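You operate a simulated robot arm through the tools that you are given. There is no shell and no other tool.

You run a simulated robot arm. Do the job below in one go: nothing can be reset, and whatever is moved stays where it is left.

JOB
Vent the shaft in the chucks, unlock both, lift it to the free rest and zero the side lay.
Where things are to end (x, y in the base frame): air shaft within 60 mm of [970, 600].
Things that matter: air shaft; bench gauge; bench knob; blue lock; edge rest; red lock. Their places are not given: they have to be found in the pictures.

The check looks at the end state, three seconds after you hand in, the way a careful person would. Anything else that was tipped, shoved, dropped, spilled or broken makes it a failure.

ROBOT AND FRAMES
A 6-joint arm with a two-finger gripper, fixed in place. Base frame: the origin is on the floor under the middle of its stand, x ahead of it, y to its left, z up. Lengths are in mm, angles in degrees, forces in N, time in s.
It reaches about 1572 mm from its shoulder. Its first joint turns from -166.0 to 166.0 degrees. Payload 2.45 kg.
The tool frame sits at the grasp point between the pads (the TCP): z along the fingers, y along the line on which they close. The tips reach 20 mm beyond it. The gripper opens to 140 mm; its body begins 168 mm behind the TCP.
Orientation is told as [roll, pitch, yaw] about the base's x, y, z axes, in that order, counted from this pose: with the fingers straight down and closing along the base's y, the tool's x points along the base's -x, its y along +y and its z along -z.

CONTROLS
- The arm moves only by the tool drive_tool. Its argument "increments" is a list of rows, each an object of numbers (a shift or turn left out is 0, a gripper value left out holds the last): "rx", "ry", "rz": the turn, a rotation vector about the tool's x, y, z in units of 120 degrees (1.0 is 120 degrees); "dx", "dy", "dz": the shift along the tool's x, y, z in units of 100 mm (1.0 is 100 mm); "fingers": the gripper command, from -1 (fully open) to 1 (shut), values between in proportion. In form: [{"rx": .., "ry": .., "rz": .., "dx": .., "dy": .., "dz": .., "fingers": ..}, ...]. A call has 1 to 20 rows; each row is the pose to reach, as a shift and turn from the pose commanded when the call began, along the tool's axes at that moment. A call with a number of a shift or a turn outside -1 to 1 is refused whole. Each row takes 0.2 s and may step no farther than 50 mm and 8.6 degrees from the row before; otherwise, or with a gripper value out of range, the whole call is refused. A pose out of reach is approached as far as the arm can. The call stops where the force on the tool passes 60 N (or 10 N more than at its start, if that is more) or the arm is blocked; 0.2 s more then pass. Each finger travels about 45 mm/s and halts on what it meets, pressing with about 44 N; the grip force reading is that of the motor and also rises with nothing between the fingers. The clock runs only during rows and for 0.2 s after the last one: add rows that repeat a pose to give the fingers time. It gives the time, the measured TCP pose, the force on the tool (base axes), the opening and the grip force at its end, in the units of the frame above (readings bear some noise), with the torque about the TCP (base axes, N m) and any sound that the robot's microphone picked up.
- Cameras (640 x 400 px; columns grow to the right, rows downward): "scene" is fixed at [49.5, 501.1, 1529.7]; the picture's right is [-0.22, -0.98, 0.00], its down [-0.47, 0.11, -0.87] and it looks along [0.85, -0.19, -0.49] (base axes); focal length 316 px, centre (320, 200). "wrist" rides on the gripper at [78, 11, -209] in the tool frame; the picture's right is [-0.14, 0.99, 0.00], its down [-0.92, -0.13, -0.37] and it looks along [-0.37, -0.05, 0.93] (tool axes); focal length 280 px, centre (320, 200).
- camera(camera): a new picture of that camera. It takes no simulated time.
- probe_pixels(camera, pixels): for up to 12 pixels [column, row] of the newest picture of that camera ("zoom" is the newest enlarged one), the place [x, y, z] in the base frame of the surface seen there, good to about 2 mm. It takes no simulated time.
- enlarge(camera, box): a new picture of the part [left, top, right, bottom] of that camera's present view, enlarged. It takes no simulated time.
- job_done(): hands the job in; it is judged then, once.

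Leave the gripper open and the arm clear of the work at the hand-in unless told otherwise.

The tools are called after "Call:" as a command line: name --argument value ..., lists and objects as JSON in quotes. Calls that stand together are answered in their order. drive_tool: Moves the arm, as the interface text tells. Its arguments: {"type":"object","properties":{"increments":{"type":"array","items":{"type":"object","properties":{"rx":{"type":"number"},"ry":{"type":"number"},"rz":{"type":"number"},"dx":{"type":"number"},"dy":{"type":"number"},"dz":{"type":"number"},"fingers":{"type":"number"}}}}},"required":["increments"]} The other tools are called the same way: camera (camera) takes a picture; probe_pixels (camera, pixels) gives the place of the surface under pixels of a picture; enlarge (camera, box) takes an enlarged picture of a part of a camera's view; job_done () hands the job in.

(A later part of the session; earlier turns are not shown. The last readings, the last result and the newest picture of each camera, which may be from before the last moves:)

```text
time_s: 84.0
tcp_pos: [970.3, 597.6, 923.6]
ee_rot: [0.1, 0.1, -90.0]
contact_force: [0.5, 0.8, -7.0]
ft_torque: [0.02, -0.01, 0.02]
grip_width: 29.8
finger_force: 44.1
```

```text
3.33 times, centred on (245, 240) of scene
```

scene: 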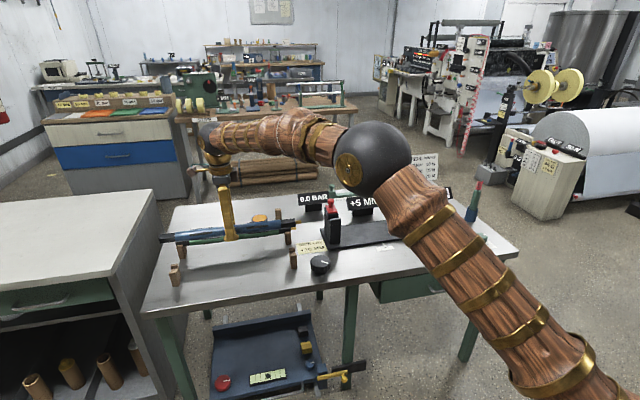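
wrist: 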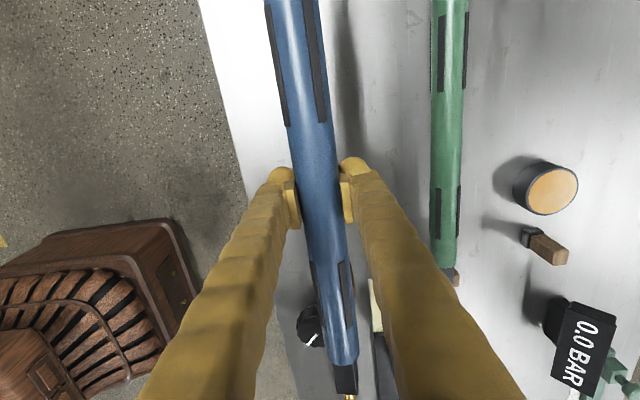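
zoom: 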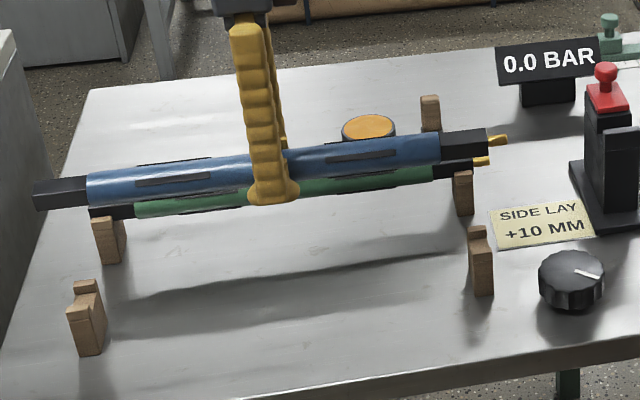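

I'll probe the held shaft's both ends (in this zoom) to align with the notches.

Call:
probe_pixels --camera "zoom" --pixels '[[60, 190], [60, 203], [38, 195], [80, 183], [460, 150], [460, 137], [482, 148], [445, 150], [130, 175], [400, 145], [350, 145], [494, 141]]'

Call:
probe_pixels --camera "wrist" --pixels '[[345, 375], [338, 375], [353, 375], [341, 340], [328, 340], [356, 340], [295, 60], [270, 60], [322, 60], [300, 110]]'

```text
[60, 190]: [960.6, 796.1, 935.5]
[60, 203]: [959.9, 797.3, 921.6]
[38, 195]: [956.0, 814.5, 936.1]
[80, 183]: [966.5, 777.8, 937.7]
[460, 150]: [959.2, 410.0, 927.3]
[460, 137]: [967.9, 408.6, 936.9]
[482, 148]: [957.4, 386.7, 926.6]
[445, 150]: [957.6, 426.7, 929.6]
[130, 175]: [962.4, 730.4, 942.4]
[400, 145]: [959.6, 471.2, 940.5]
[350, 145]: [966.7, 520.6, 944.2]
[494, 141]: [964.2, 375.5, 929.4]
```

```text
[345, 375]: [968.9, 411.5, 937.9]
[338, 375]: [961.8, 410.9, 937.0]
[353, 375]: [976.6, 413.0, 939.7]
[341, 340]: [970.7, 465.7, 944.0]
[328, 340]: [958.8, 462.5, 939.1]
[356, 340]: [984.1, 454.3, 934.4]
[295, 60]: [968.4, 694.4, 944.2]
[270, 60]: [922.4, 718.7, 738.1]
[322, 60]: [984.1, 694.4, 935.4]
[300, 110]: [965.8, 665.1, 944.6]
```

Shaft centre x≈970, y≈600: aligned with the notches. Lower 90 mm first.

Call:
drive_tool --increments '[{"dz": 0.02}, {"dz": 0.05}, {"dz": 0.1}, {"dz": 0.16}, {"dz": 0.22}, {"dz": 0.28}, {"dz": 0.34}, {"dz": 0.4}, {"dz": 0.46}, {"dz": 0.52}, {"dz": 0.58}, {"dz": 0.64}, {"dz": 0.7}, {"dz": 0.76}, {"dz": 0.82}, {"dz": 0.87}, {"dz": 0.9}]'

Call:
camera --camera "wrist"

Call:
enlarge --camera "scene" --box '[155, 180, 335, 300]'

Call:
enlarge --camera "scene" --box '[155, 235, 215, 290]'

Call:
enlarge --camera "scene" --box '[265, 225, 325, 280]'

```text
time_s: 87.6
tcp_pos: [970.4, 598.9, 835.6]
ee_rot: [-0.1, -0.1, -90.0]
contact_force: [0.9, -0.2, -6.8]
ft_torque: [0.03, -0.02, -0.02]
grip_width: 30.0
finger_force: 43.7
```

```text
taken
```

wrist: 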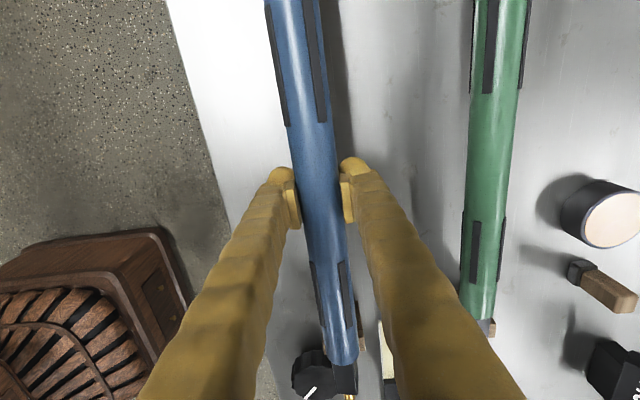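

```text
3.33 times, centred on (245, 240) of scene
```

zoom: 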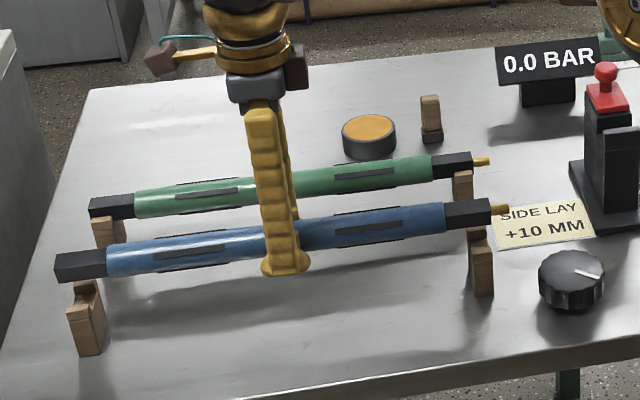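

```text
7.27 times, centred on (185, 262) of scene
```

zoom: 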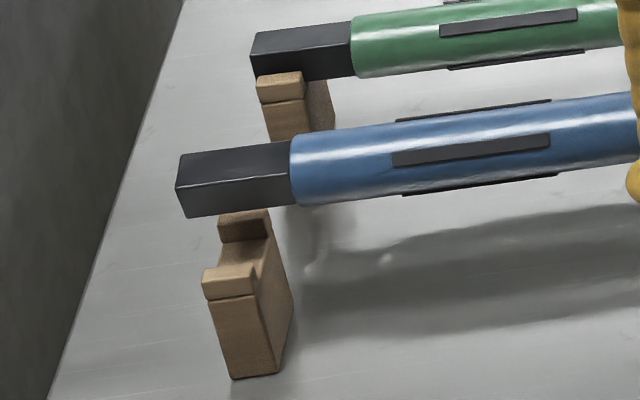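

```text
7.27 times, centred on (295, 252) of scene
```

zoom: 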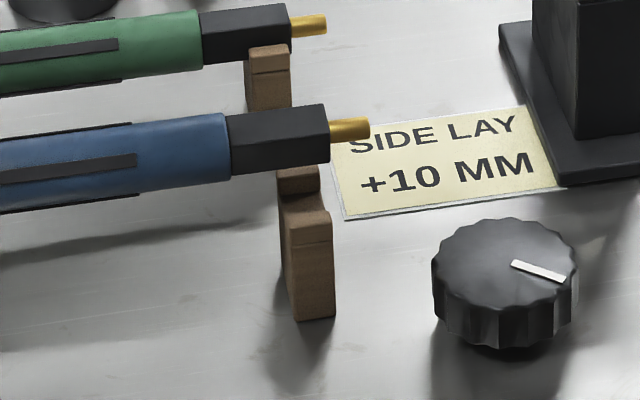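

Alignment looks good on both posts. Lower 26 mm more so the journals just enter the notches, then check.

Call:
drive_tool --increments '[{"dz": 0.02}, {"dz": 0.05}, {"dz": 0.08}, {"dz": 0.11}, {"dz": 0.14}, {"dz": 0.17}, {"dz": 0.2}, {"dz": 0.23}, {"dz": 0.26}]'

Call:
enlarge --camera "scene" --box '[155, 235, 215, 290]'

Call:
enlarge --camera "scene" --box '[265, 225, 325, 280]'

```text
time_s: 89.6
tcp_pos: [970.4, 597.5, 809.5]
ee_rot: [-0.1, 0.0, -90.0]
contact_force: [0.0, -1.0, -7.6]
ft_torque: [0.0, 0.01, 0.0]
grip_width: 29.9
finger_force: 44.1
```

```text
7.27 times, centred on (185, 262) of scene
```

zoom: 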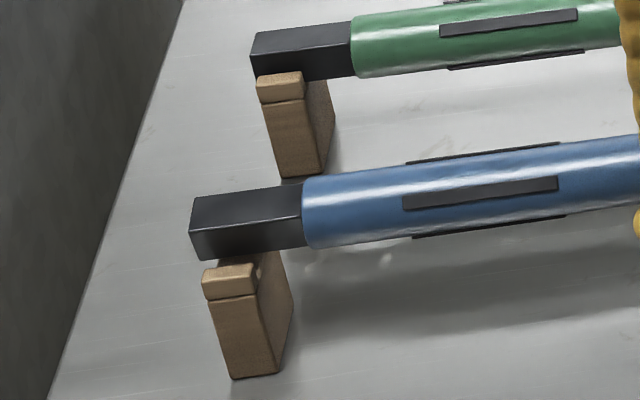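

```text
7.27 times, centred on (295, 252) of scene
```

zoom: 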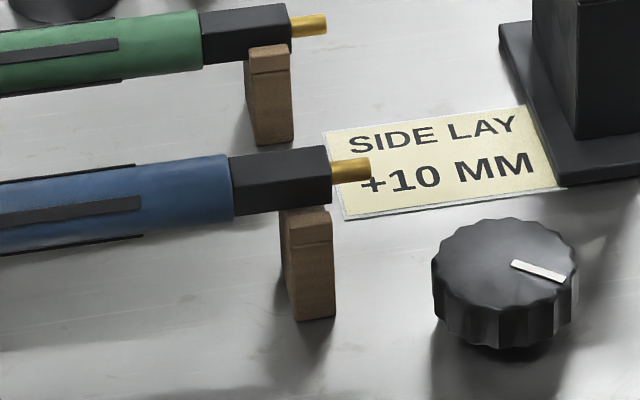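

Both journals are entering the notches. Lower 1 mm per row, 10 mm, then read the force.

Call:
drive_tool --increments '[{"dz": 0.01}, {"dz": 0.02}, {"dz": 0.03}, {"dz": 0.04}, {"dz": 0.05}, {"dz": 0.06}, {"dz": 0.07}, {"dz": 0.08}, {"dz": 0.09}]'

Call:
drive_tool --increments '[{"dz": 0.01}, {"dz": 0.02}, {"dz": 0.02}]'

Call:
enlarge --camera "scene" --box '[155, 235, 215, 290]'

Call:
enlarge --camera "scene" --box '[265, 225, 325, 280]'

```text
time_s: 91.6
tcp_pos: [970.7, 597.7, 799.1]
ee_rot: [0.0, 0.0, -90.1]
contact_force: [-0.1, -0.4, -6.4]
ft_torque: [0.02, 0.0, 0.0]
grip_width: 29.9
finger_force: 44.2
```

```text
time_s: 92.4
tcp_pos: [970.0, 597.8, 798.9]
ee_rot: [0.1, 0.0, -89.9]
contact_force: [-7.1, -2.9, 18.0]
ft_torque: [-0.25, 0.29, 0.05]
grip_width: 30.0
finger_force: 43.9
```

```text
7.27 times, centred on (185, 262) of scene
```

zoom: 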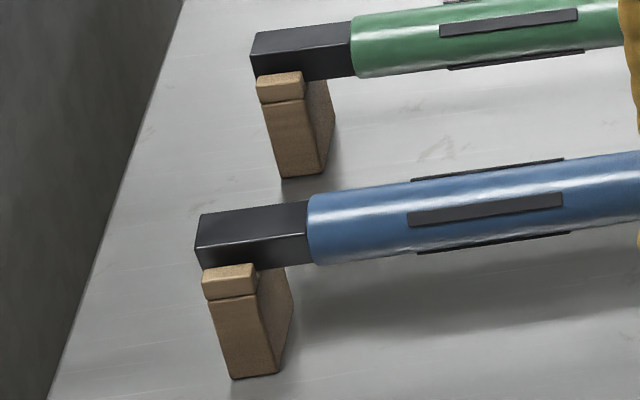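

```text
7.27 times, centred on (295, 252) of scene
```

zoom: 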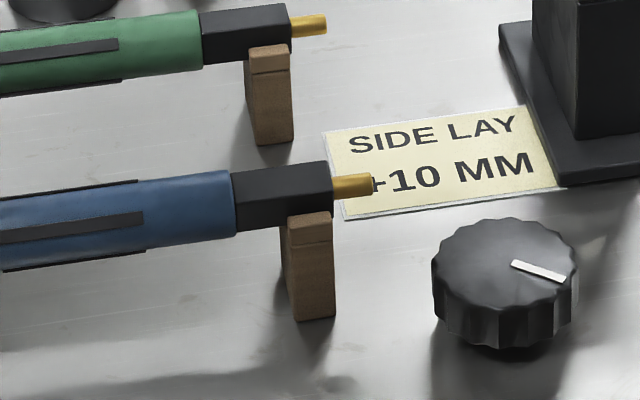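

Seated (force turned to +18 N up). I'll ease up 1 mm and open the fingers gradually to ≈77 mm.

Call:
drive_tool --increments '[{"dz": -0.01, "fingers": 1}, {"dz": -0.01, "fingers": 0.5}, {"dz": -0.01, "fingers": 0.3}, {"dz": -0.01, "fingers": 0.1}, {"dz": -0.01, "fingers": -0.1}, {"dz": -0.01, "fingers": -0.1}, {"dz": -0.01, "fingers": -0.1}]'

Call:
camera --camera "wrist"

Call:
enlarge --camera "scene" --box '[155, 180, 335, 300]'

```text
time_s: 94.0
tcp_pos: [971.0, 598.1, 798.3]
ee_rot: [0.0, 0.0, -90.0]
contact_force: [-1.1, -0.2, 0.0]
ft_torque: [-0.02, 0.03, 0.04]
grip_width: 77.2
finger_force: 0.0
```

```text
taken
```

wrist: 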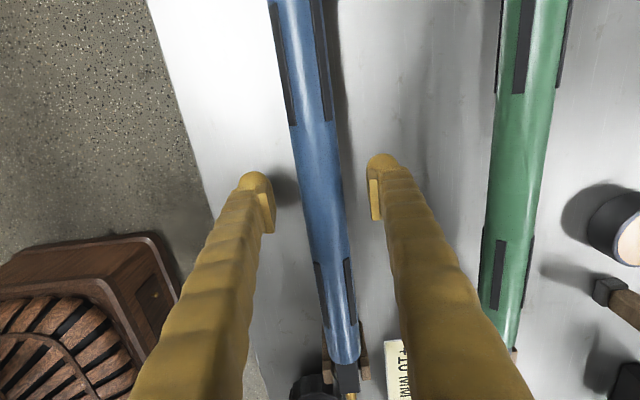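

```text
3.33 times, centred on (245, 240) of scene
```

zoom: 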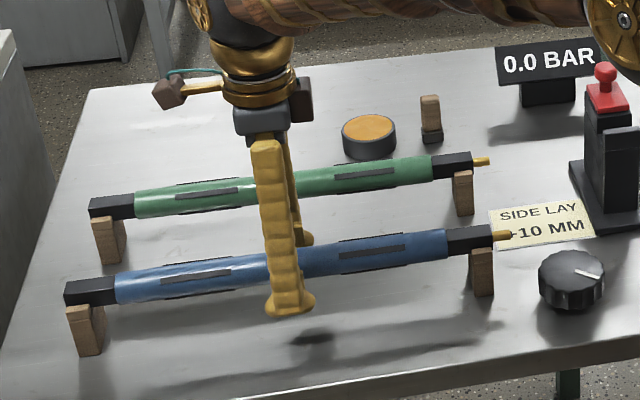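

Released; the shaft rests in both notches. Rise straight up 100 mm.

Call:
drive_tool --increments '[{"dz": -0.05}, {"dz": -0.15}, {"dz": -0.3}, {"dz": -0.5}, {"dz": -0.75}, {"dz": -1.0}]'

Call:
camera --camera "wrist"

Call:
enlarge --camera "scene" --box '[155, 180, 335, 300]'

Call:
probe_pixels --camera "zoom" --pixels '[[90, 290], [70, 292], [465, 240], [488, 237], [240, 270], [400, 245], [570, 270], [570, 258]]'

```text
time_s: 95.4
tcp_pos: [969.5, 599.2, 898.5]
ee_rot: [0.0, 0.0, -90.0]
contact_force: [-0.3, -0.3, -0.6]
ft_torque: [0.0, 0.02, -0.03]
grip_width: 77.1
finger_force: 0.0
```

```text
taken
```

wrist: 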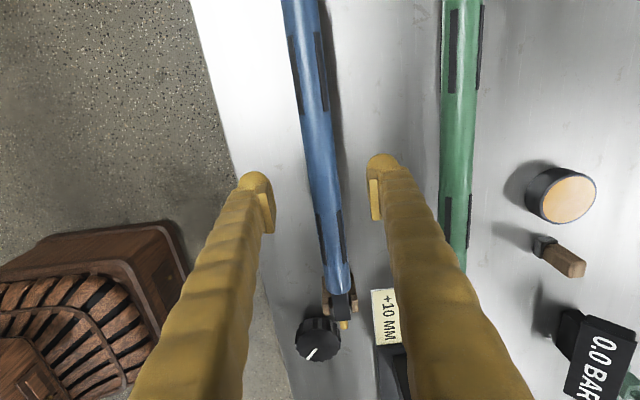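

```text
3.33 times, centred on (245, 240) of scene
```

zoom: 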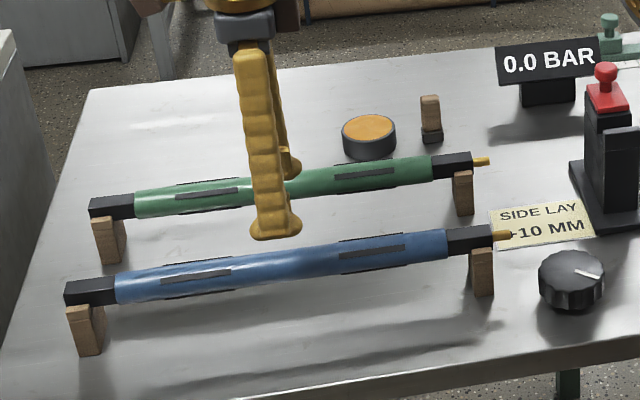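

```text
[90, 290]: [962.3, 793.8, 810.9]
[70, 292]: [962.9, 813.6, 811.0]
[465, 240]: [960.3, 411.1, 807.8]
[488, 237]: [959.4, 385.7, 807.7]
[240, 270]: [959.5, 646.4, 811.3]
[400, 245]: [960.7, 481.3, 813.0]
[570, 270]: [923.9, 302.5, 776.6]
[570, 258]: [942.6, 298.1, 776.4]
```

The shaft rests at x≈970, ends y≈816 and ≈383. Now the side-lay knob: travel −y toward (917, 298) at this height.

Call:
drive_tool --increments '[{"dx": -0.3, "dy": -0.15}, {"dx": -0.65, "dy": -0.3}, {"dx": -1.0, "dy": -0.5}]'

Call:
drive_tool --increments '[{"dx": -0.45}, {"dx": -0.9}, {"dx": -1.0}]'

Call:
camera --camera "wrist"

Call:
enlarge --camera "wrist" --box '[250, 200, 390, 340]'

```text
time_s: 96.2
tcp_pos: [921.3, 498.2, 898.5]
ee_rot: [0.1, 0.0, -90.1]
contact_force: [0.0, -1.2, 0.4]
ft_torque: [-0.04, 0.03, -0.01]
grip_width: 77.0
finger_force: 0.0
```

```text
time_s: 97.0
tcp_pos: [919.6, 397.7, 900.5]
ee_rot: [0.0, 0.0, -90.0]
contact_force: [0.1, 0.3, -0.2]
ft_torque: [-0.04, 0.02, -0.01]
grip_width: 77.1
finger_force: 0.0
```

```text
taken
```

wrist: 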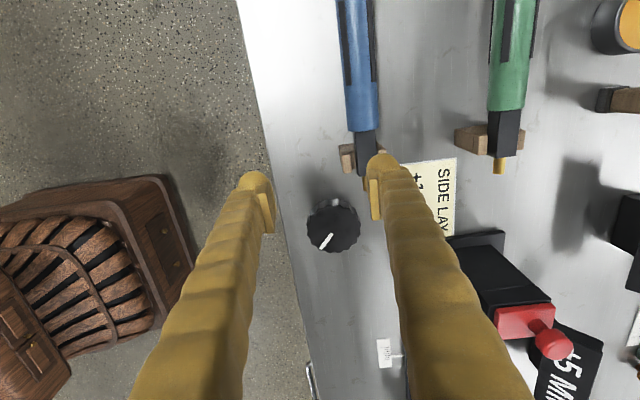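

```text
2.86 times, centred on (320, 270) of wrist
```

zoom: 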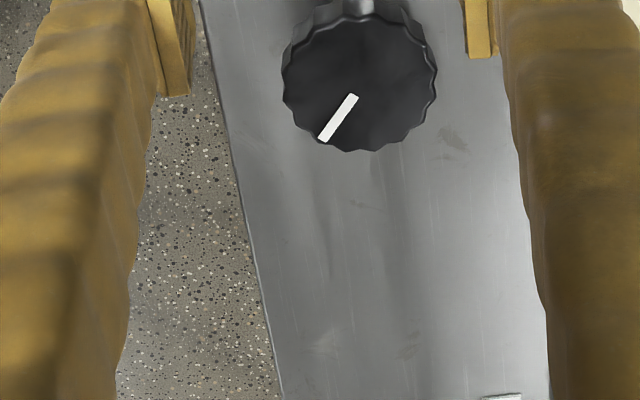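

Call:
enlarge --camera "wrist" --box '[290, 185, 380, 265]'

```text
5.00 times, centred on (335, 225) of wrist
```

zoom: 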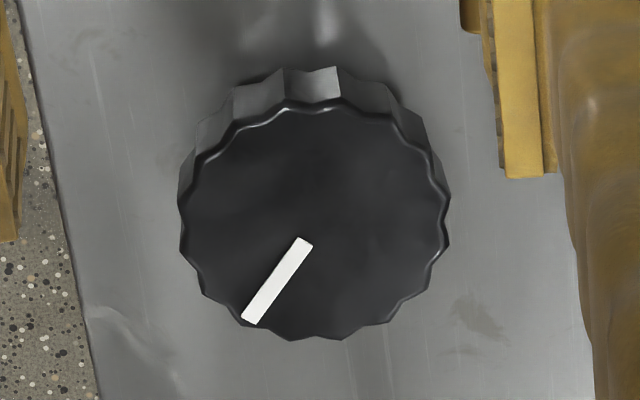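

Call:
probe_pixels --camera "zoom" --pixels '[[190, 220], [440, 230], [315, 115], [315, 330], [305, 242], [250, 320], [185, 180], [315, 220], [315, 75], [430, 160], [90, 350], [540, 250]]'

```text
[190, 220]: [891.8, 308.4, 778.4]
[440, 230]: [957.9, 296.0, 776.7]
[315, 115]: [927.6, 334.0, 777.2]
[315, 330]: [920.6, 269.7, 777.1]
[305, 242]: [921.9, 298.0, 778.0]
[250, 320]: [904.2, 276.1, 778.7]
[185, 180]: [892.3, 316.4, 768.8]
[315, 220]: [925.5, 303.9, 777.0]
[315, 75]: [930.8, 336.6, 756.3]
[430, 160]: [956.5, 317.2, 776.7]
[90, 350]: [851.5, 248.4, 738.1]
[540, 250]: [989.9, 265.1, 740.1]
```

Knob: centre ≈ (925, 302), diameter ≈68, top z≈777, pointer toward (904,276). The shaft's pin lies at angle ≈51° from it, so I'll grip with the closing axis turned −39° to stay clear. Move above it and rotate, opening to 100 mm.

Call:
drive_tool --increments '[{"dx": -0.45, "dy": 0.05, "fingers": -0.43}, {"dx": -0.9, "dy": 0.05}, {"dx": -0.96, "dy": 0.05}]'

Call:
drive_tool --increments '[{"rz": 0.065}, {"rz": 0.13}, {"rz": 0.195}, {"rz": 0.26}, {"rz": 0.325}, {"rz": 0.325}]'

Call:
camera --camera "wrist"

Call:
camera --camera "scene"

```text
time_s: 97.8
tcp_pos: [924.5, 301.2, 899.6]
ee_rot: [0.0, 0.0, -90.0]
contact_force: [-0.2, 1.5, -0.5]
ft_torque: [0.03, 0.03, 0.01]
grip_width: 100.0
finger_force: 0.0
```

```text
time_s: 99.2
tcp_pos: [922.6, 300.5, 899.3]
ee_rot: [0.1, 0.1, -129.0]
contact_force: [-0.2, -0.2, -0.4]
ft_torque: [0.01, 0.0, 0.03]
grip_width: 100.1
finger_force: 0.1
```

```text
taken
```

wrist: 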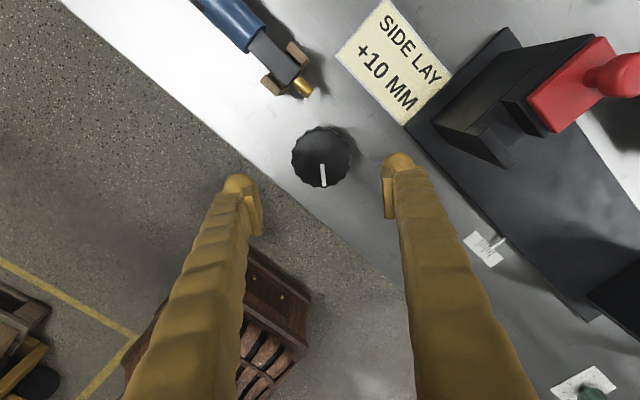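

```text
taken
```

scene: 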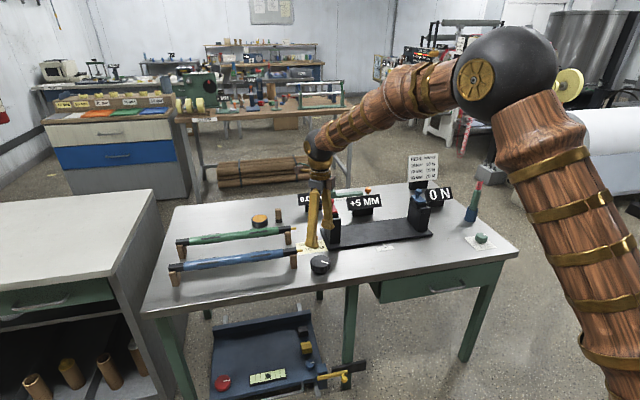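

Call:
enlarge --camera "wrist" --box '[280, 115, 440, 215]'

Call:
probe_pixels --camera "zoom" --pixels '[[45, 150], [280, 170], [165, 55], [165, 275], [165, 165], [170, 195], [178, 280], [505, 55], [560, 110], [90, 60], [85, 270], [270, 240]]'

```text
4.00 times, centred on (360, 165) of wrist
```

zoom: 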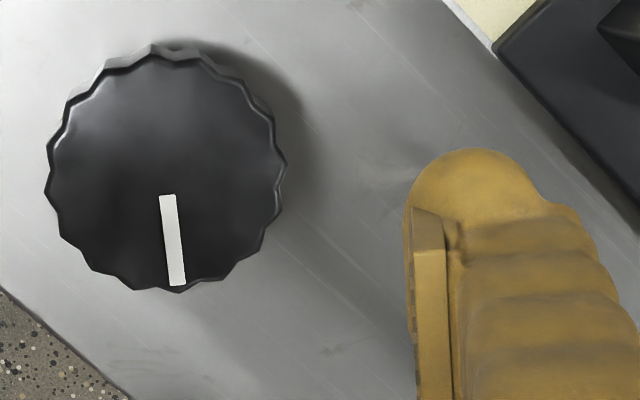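

```text
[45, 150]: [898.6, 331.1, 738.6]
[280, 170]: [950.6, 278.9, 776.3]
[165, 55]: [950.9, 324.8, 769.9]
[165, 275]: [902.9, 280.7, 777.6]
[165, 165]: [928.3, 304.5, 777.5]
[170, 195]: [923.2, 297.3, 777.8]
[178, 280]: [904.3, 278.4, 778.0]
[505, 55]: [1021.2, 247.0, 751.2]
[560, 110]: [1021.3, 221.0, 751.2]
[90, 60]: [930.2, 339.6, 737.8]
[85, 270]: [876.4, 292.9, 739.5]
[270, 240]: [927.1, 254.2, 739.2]
```

Fixture base edge is x≈1020, y≈247: clear. Knob centre ≈ (926, 302.5). Descend with a 1.5 mm correction to z≈770.

Call:
drive_tool --increments '[{"dz": 0.35, "dx": 0.016, "dy": 0.007}, {"dz": 0.7, "dx": 0.016, "dy": 0.007}, {"dz": 0.9, "dx": 0.016, "dy": 0.007}, {"dz": 1.0, "dx": 0.016, "dy": 0.007}]'

Call:
drive_tool --increments '[{"dz": 0.1}, {"dz": 0.2}, {"dz": 0.28}]'

Call:
camera --camera "wrist"

Call:
enlarge --camera "scene" --box '[260, 180, 400, 290]'

```text
time_s: 100.2
tcp_pos: [927.3, 300.8, 799.0]
ee_rot: [0.0, 0.0, -128.9]
contact_force: [0.4, 0.1, -0.3]
ft_torque: [0.01, -0.03, -0.01]
grip_width: 100.4
finger_force: 0.1
```

```text
time_s: 101.0
tcp_pos: [925.3, 301.1, 772.8]
ee_rot: [0.0, 0.0, -129.0]
contact_force: [-0.6, 0.1, 0.2]
ft_torque: [-0.01, -0.03, 0.01]
grip_width: 99.9
finger_force: 0.1
```

```text
taken
```

wrist: 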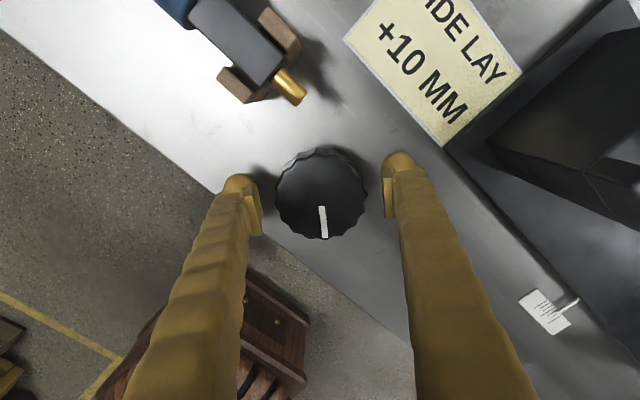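

```text
3.64 times, centred on (330, 235) of scene
```

zoom: 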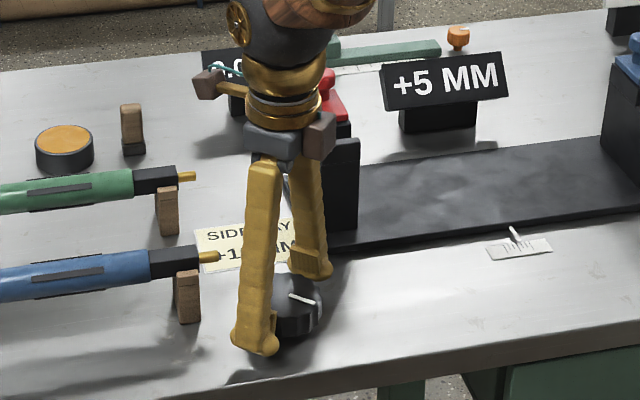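

Knob is between the fingers. Close on it.

Call:
drive_tool --increments '[{"fingers": 0.0}, {"fingers": 1}, {"fingers": 1}, {"fingers": 1}, {"fingers": 1}]'

Call:
camera --camera "wrist"

```text
time_s: 102.2
tcp_pos: [926.2, 301.6, 770.8]
ee_rot: [-0.1, 0.0, -129.1]
contact_force: [6.2, -4.6, -2.9]
ft_torque: [-0.05, -0.08, -0.01]
grip_width: 69.9
finger_force: 45.6
```

```text
taken
```

wrist: 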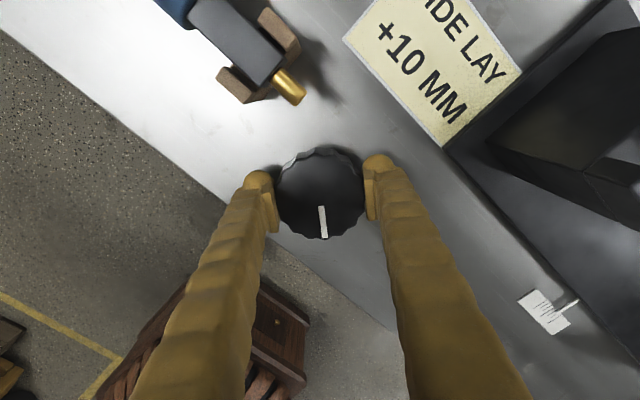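

Gripped (69.9 mm). Turn counter-clockwise (seen from above) by about 8°: rz −0.067, and watch the gauge.

Call:
drive_tool --increments '[{"rz": -0.022}, {"rz": -0.045}, {"rz": -0.067}, {"rz": -0.067}]'

Call:
enlarge --camera "scene" --box '[260, 180, 400, 290]'

Call:
enlarge --camera "wrist" --box '[240, 120, 400, 260]'

```text
time_s: 103.2
tcp_pos: [926.1, 302.2, 772.3]
ee_rot: [0.1, -0.1, -121.0]
contact_force: [-6.6, -22.6, 6.6]
ft_torque: [-0.26, 0.15, -0.04]
grip_width: 69.9
finger_force: 44.9
```

```text
3.64 times, centred on (330, 235) of scene
```

zoom: 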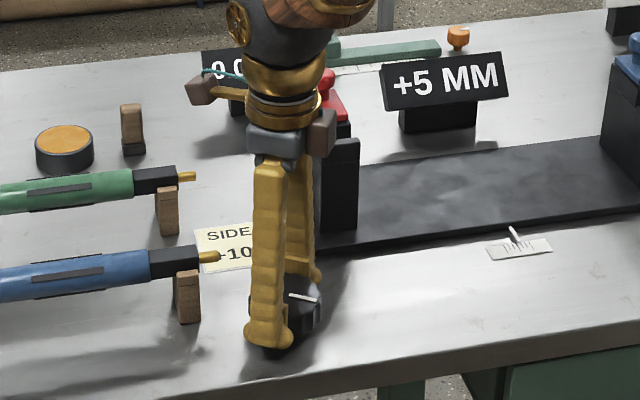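

```text
2.86 times, centred on (320, 190) of wrist
```

zoom: 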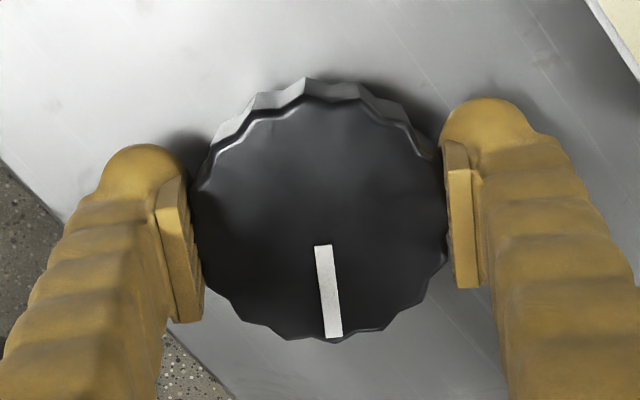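

The knob follows the gripper; gauge still +5 after 8° CCW (may be coarse). Another 10° CCW with a 1 mm −y relief.

Call:
drive_tool --increments '[{"rz": -0.02, "dx": -0.008, "dy": 0.005}, {"rz": -0.045, "dx": -0.008, "dy": 0.005}, {"rz": -0.07, "dx": -0.008, "dy": 0.005}, {"rz": -0.09, "dx": -0.008, "dy": 0.005}, {"rz": -0.09, "dx": -0.008, "dy": 0.005}]'

Call:
enlarge --camera "scene" --box '[260, 180, 400, 290]'

Call:
enlarge --camera "wrist" --box '[240, 120, 400, 260]'

```text
time_s: 104.4
tcp_pos: [925.2, 302.0, 772.2]
ee_rot: [0.0, 0.0, -110.1]
contact_force: [-35.5, -10.8, 21.2]
ft_torque: [-0.01, 0.67, -0.08]
grip_width: 69.6
finger_force: 44.9
```

```text
3.64 times, centred on (330, 235) of scene
```

zoom: 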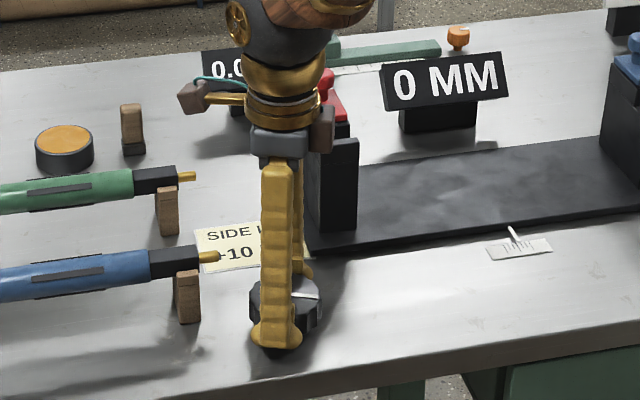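

```text
2.86 times, centred on (320, 190) of wrist
```

zoom: 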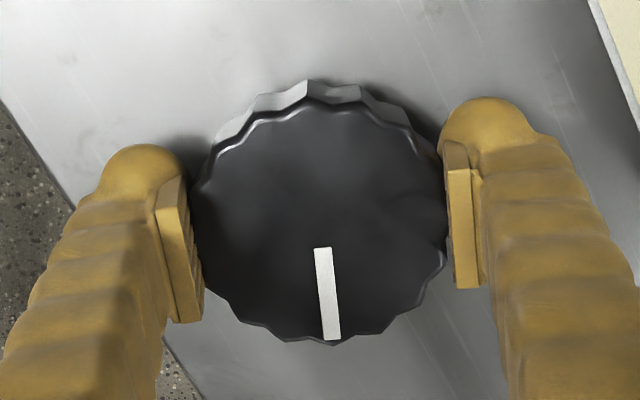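

The gauge now reads 0 MM after ≈19° CCW. It seems to step by 5, so I want to sit mid-step rather than at an edge: I'll turn 5° more with a force relief and read again.

Call:
drive_tool --increments '[{"rz": 0.0, "dx": -0.01, "dy": -0.012}, {"rz": -0.02, "dx": -0.01, "dy": -0.012}, {"rz": -0.042, "dx": -0.01, "dy": -0.012}, {"rz": -0.042, "dx": -0.01, "dy": -0.012}]'

Call:
enlarge --camera "scene" --box '[260, 180, 400, 290]'

```text
time_s: 105.4
tcp_pos: [926.2, 302.9, 770.7]
ee_rot: [0.0, 0.1, -105.1]
contact_force: [-6.3, 28.5, 3.1]
ft_torque: [0.32, -0.02, -0.08]
grip_width: 69.7
finger_force: 45.2
```

```text
3.64 times, centred on (330, 235) of scene
```

zoom: 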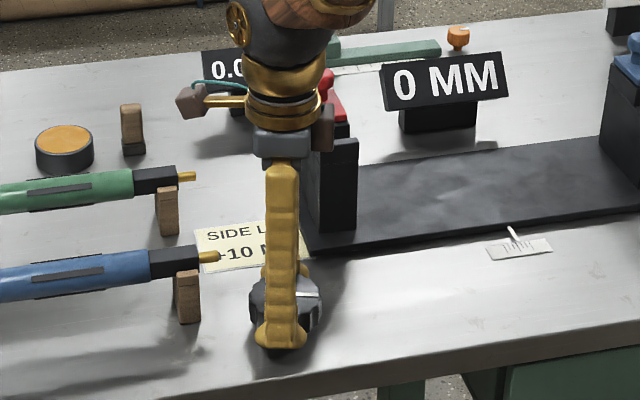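

Still 0 MM at ≈24°. Another 5°.

Call:
drive_tool --increments '[{"rz": -0.02, "dx": 0.006}, {"rz": -0.042, "dx": 0.006}, {"rz": -0.042, "dx": 0.006}]'

Call:
enlarge --camera "scene" --box '[260, 180, 400, 290]'

Call:
enlarge --camera "wrist" --box '[240, 120, 400, 260]'

```text
time_s: 106.2
tcp_pos: [925.6, 301.0, 770.4]
ee_rot: [0.1, 0.0, -100.1]
contact_force: [-2.9, 34.7, 9.3]
ft_torque: [0.28, 0.05, -0.06]
grip_width: 69.6
finger_force: 44.9
```

```text
3.64 times, centred on (330, 235) of scene
```

zoom: 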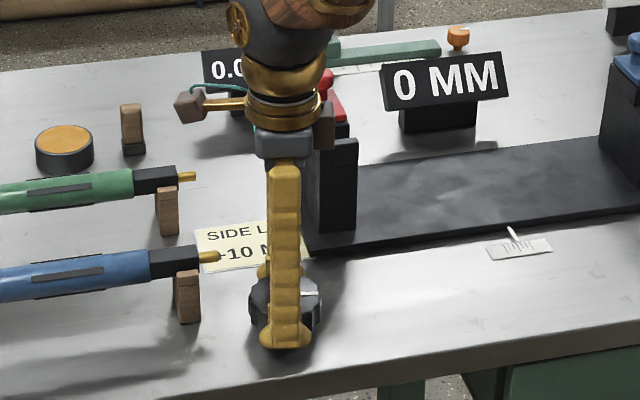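

```text
2.86 times, centred on (320, 190) of wrist
```

zoom: 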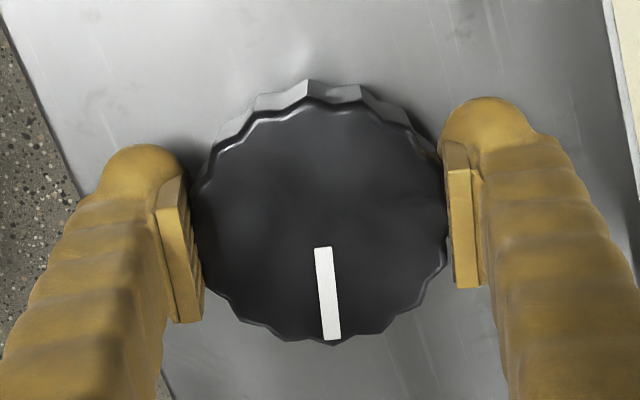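

Still 0 MM at ≈29°. Another 5° with a 1 mm +y relief.

Call:
drive_tool --increments '[{"rz": 0.0, "dx": 0.01}, {"rz": -0.02, "dx": 0.01}, {"rz": -0.042, "dx": 0.01}, {"rz": -0.042, "dx": 0.01}]'

Call:
enlarge --camera "scene" --box '[260, 180, 400, 290]'

```text
time_s: 107.2
tcp_pos: [925.6, 301.5, 770.9]
ee_rot: [-0.1, -0.1, -95.1]
contact_force: [-12.6, 20.4, 25.7]
ft_torque: [0.12, 0.22, -0.08]
grip_width: 69.7
finger_force: 44.5
```

```text
3.64 times, centred on (330, 235) of scene
```

zoom: 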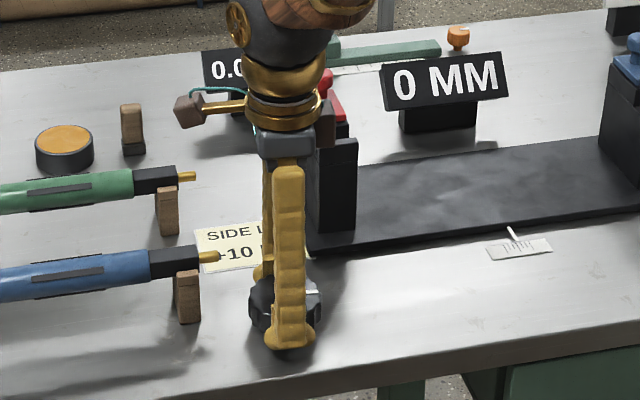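

Still 0 MM at ≈34°. I'll look at the small scale pointer under the fixture for any movement.

Call:
enlarge --camera "scene" --box '[360, 225, 420, 260]'

Call:
camera --camera "wrist"

```text
10.67 times, centred on (390, 242) of scene
```

zoom: 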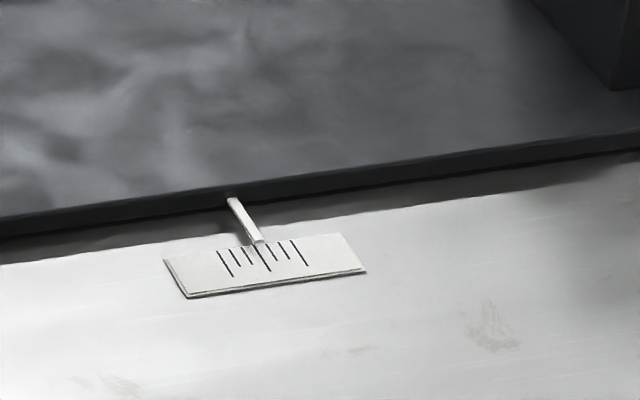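

```text
taken
```

wrist: 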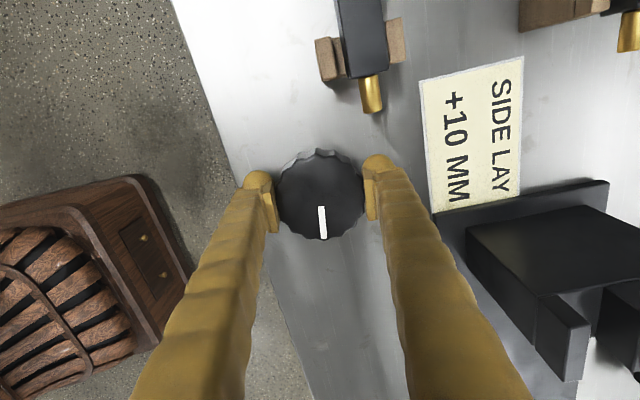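

The fixture pointer moved from one tick right to the centre tick. I'll zoom tighter to see whether it is exactly on centre.

Call:
enlarge --camera "scene" --box '[374, 240, 398, 254]'

Call:
enlarge --camera "scene" --box '[290, 160, 470, 250]'

```text
16.00 times, centred on (386, 247) of scene
```

zoom: 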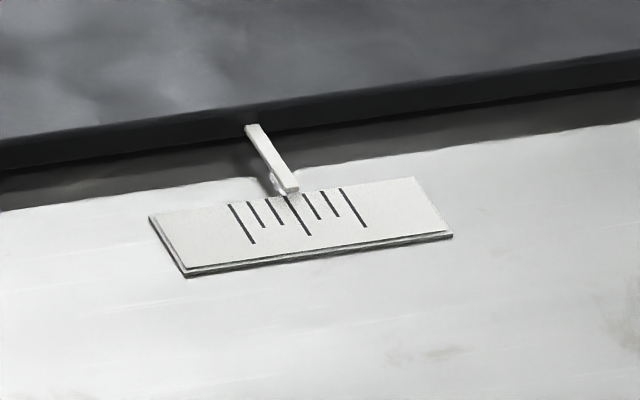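

```text
3.56 times, centred on (380, 205) of scene
```

zoom: 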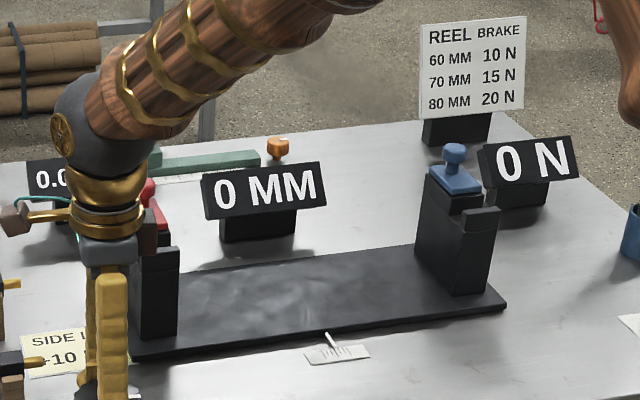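

Pointer is on the centre tick. To learn whether this is mid-step, I'll turn 5° further and compare.

Call:
drive_tool --increments '[{"rz": 0.0, "dx": 0.006, "dy": -0.006}, {"rz": -0.02, "dx": 0.006, "dy": -0.006}, {"rz": -0.042, "dx": 0.006, "dy": -0.006}, {"rz": -0.042, "dx": 0.006, "dy": -0.006}]'

Call:
enlarge --camera "scene" --box '[374, 240, 398, 254]'

Call:
enlarge --camera "scene" --box '[290, 160, 470, 250]'

```text
time_s: 108.2
tcp_pos: [925.6, 301.3, 770.9]
ee_rot: [0.0, 0.0, -89.9]
contact_force: [-5.1, -13.5, 27.0]
ft_torque: [-0.24, 0.11, -0.09]
grip_width: 69.7
finger_force: 44.7
```

```text
16.00 times, centred on (386, 247) of scene
```

zoom: 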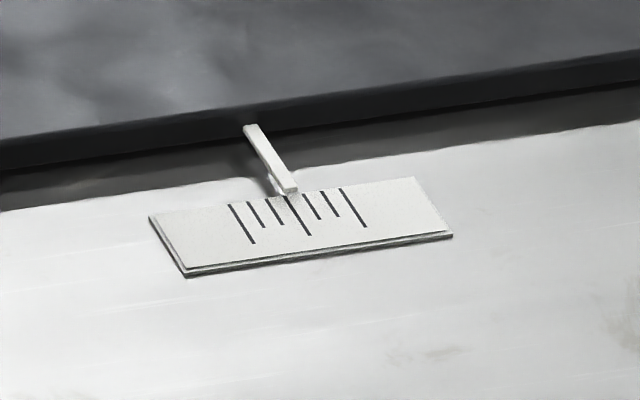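

```text
3.56 times, centred on (380, 205) of scene
```

zoom: 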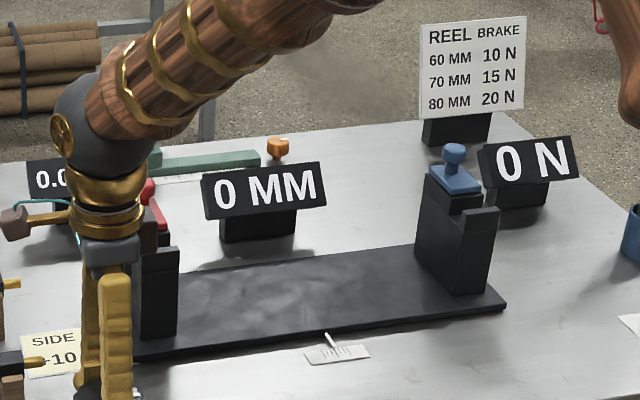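

The pointer may have shifted by a hair. I'll zoom tighter for a precise reading at this angle (≈39°).

Call:
enlarge --camera "scene" --box '[381, 243, 393, 251]'

```text
16.00 times, centred on (387, 247) of scene
```

zoom: 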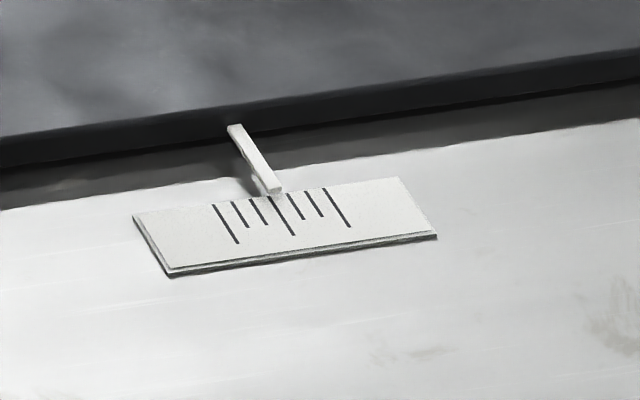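

Zoom is limited to 16×. For a clear comparison I'll turn back 10° CW (to ≈29°) and look at the same zoom.

Call:
drive_tool --increments '[{"rz": 0.025}, {"rz": 0.05}, {"rz": 0.083}, {"rz": 0.083}]'

Call:
enlarge --camera "scene" --box '[381, 243, 393, 251]'

Call:
enlarge --camera "scene" --box '[290, 160, 470, 250]'

Call:
enlarge --camera "wrist" --box '[240, 120, 400, 260]'

```text
time_s: 109.2
tcp_pos: [925.6, 302.7, 772.5]
ee_rot: [-0.1, 0.0, -100.0]
contact_force: [4.3, -37.5, 22.6]
ft_torque: [-0.44, -0.18, 0.05]
grip_width: 69.8
finger_force: 44.5
```

```text
16.00 times, centred on (387, 247) of scene
```

zoom: 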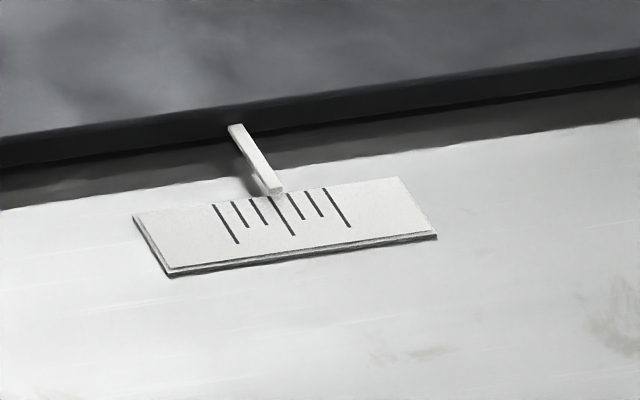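

```text
3.56 times, centred on (380, 205) of scene
```

zoom: 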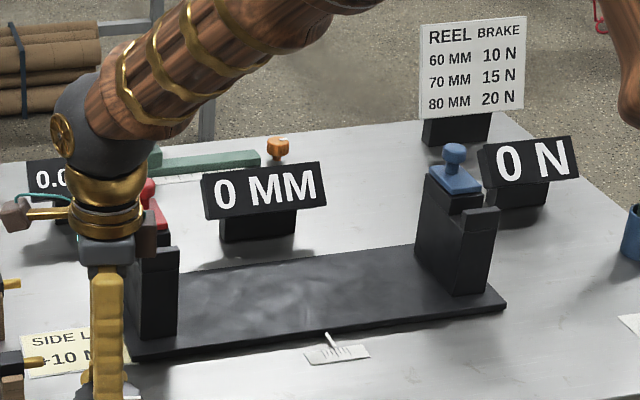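

```text
2.86 times, centred on (320, 190) of wrist
```

zoom: 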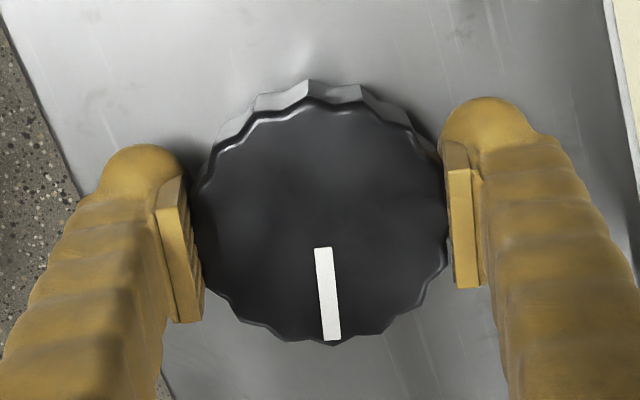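

No pointer change between 29° and 39°: the mechanism steps by 5 mm, and 0 holds on this whole range, so ≈31° is about mid-step. I'll turn 2° back CCW, then open to 100 mm.

Call:
drive_tool --increments '[{"rz": -0.017}, {"rz": -0.017, "fingers": 0.0}, {"rz": -0.017, "fingers": -0.2}, {"rz": -0.017, "fingers": -0.43}, {"rz": -0.017, "fingers": -0.43}, {"rz": -0.017, "fingers": -0.43}]'

Call:
camera --camera "wrist"

Call:
enlarge --camera "scene" --box '[260, 180, 400, 290]'

```text
time_s: 110.6
tcp_pos: [924.8, 303.9, 771.1]
ee_rot: [0.0, 0.0, -97.9]
contact_force: [0.5, -0.1, -0.6]
ft_torque: [-0.01, -0.04, 0.01]
grip_width: 100.1
finger_force: 0.1
```

```text
taken
```

wrist: 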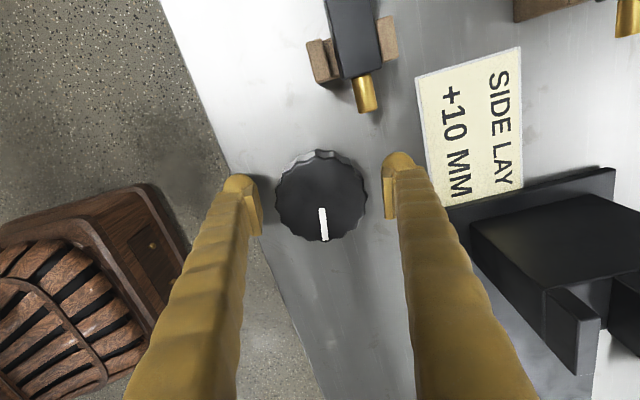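

```text
3.64 times, centred on (330, 235) of scene
```

zoom: 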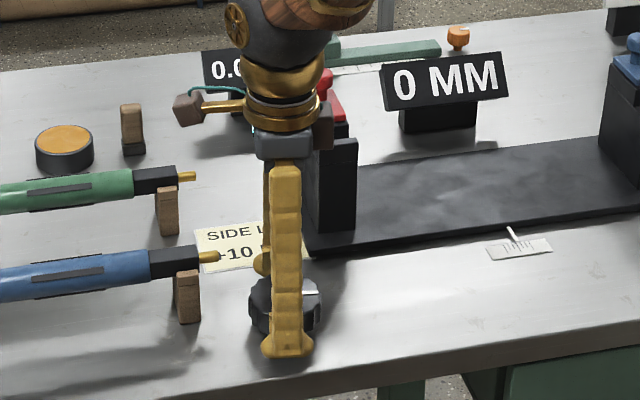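

0 MM holds after release. Now rise straight up 200 mm.

Call:
drive_tool --increments '[{"dz": -0.1}, {"dz": -0.3}, {"dz": -0.65}, {"dz": -1.0}]'

Call:
drive_tool --increments '[{"dz": -0.4}, {"dz": -0.8}, {"dz": -1.0}]'

Call:
drive_tool --increments '[{"dz": -0.4}, {"dz": -0.8}, {"dz": -1.0, "fingers": -1}, {"dz": -1.0, "fingers": -1}]'

Call:
camera --camera "scene"

Call:
camera --camera "wrist"

Call:
enlarge --camera "scene" --box '[290, 160, 470, 280]'

Call:
enlarge --camera "scene" --box '[155, 180, 335, 300]'

```text
time_s: 111.6
tcp_pos: [924.8, 301.8, 869.9]
ee_rot: [-0.1, -0.1, -98.0]
contact_force: [0.7, 0.5, -0.3]
ft_torque: [0.02, -0.02, 0.03]
grip_width: 100.2
finger_force: 0.1
```

```text
time_s: 112.4
tcp_pos: [925.6, 302.2, 971.6]
ee_rot: [-0.1, 0.0, -97.9]
contact_force: [0.8, 0.3, -1.3]
ft_torque: [0.02, 0.0, 0.03]
grip_width: 100.4
finger_force: 0.2
```

```text
time_s: 113.4
tcp_pos: [923.7, 300.9, 1072.9]
ee_rot: [0.1, 0.0, -97.9]
contact_force: [0.8, 0.2, -0.2]
ft_torque: [0.02, 0.02, 0.02]
grip_width: 140.0
finger_force: 0.0
```

```text
taken
```

scene: 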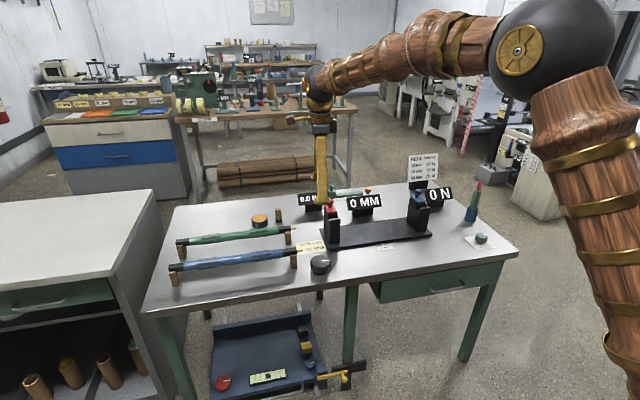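

```text
taken
```

wrist: 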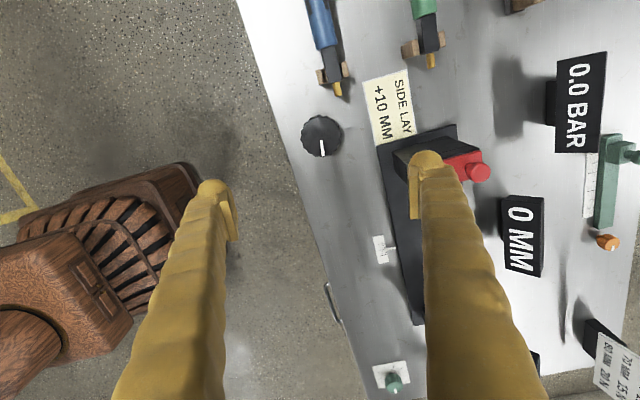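

```text
3.33 times, centred on (380, 220) of scene
```

zoom: 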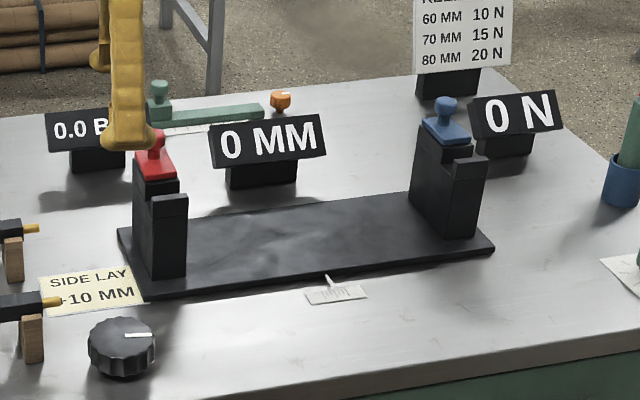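

```text
3.33 times, centred on (245, 240) of scene
```

zoom: 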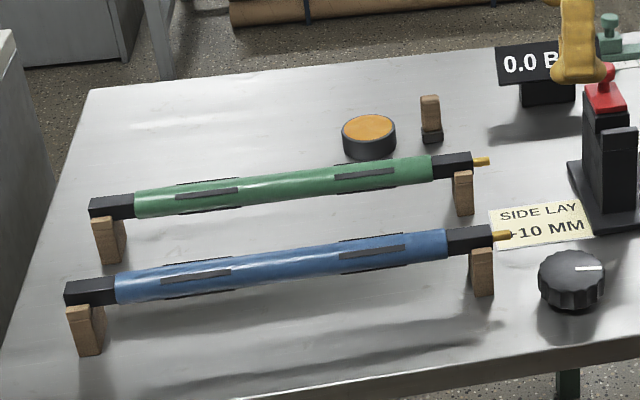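

All reads right: 0.0 BAR, 0 MM, both locks back, shaft in the rest. I'll raise another 100 mm and do a last close check of the shaft seating and the locks.

Call:
drive_tool --increments '[{"dz": -0.4}, {"dz": -0.8}, {"dz": -1.0}, {"dz": -1.0}]'

Call:
enlarge --camera "scene" --box '[155, 235, 215, 290]'

Call:
enlarge --camera "scene" --box '[265, 225, 325, 280]'

Call:
enlarge --camera "scene" --box '[290, 160, 470, 280]'

```text
time_s: 114.4
tcp_pos: [924.7, 303.1, 1171.3]
ee_rot: [0.0, 0.0, -97.9]
contact_force: [0.4, 0.0, -0.9]
ft_torque: [0.03, -0.02, 0.0]
grip_width: 140.0
finger_force: 0.0
```

```text
7.27 times, centred on (185, 262) of scene
```

zoom: 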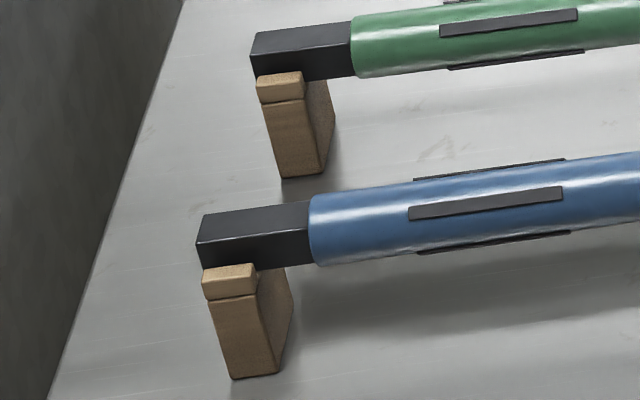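

```text
7.27 times, centred on (295, 252) of scene
```

zoom: 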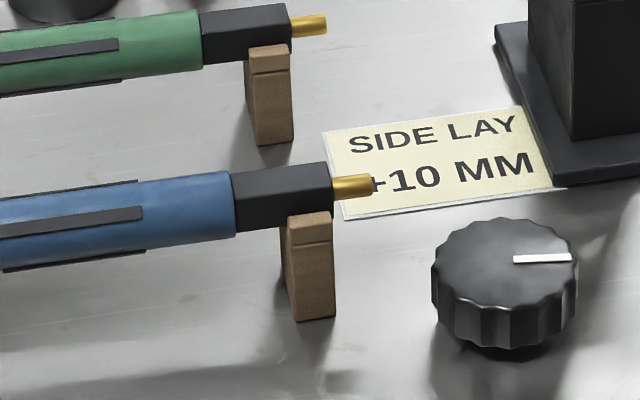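

```text
3.33 times, centred on (380, 220) of scene
```

zoom: 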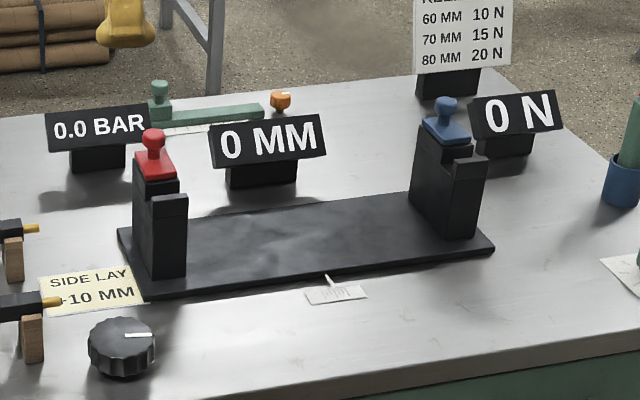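

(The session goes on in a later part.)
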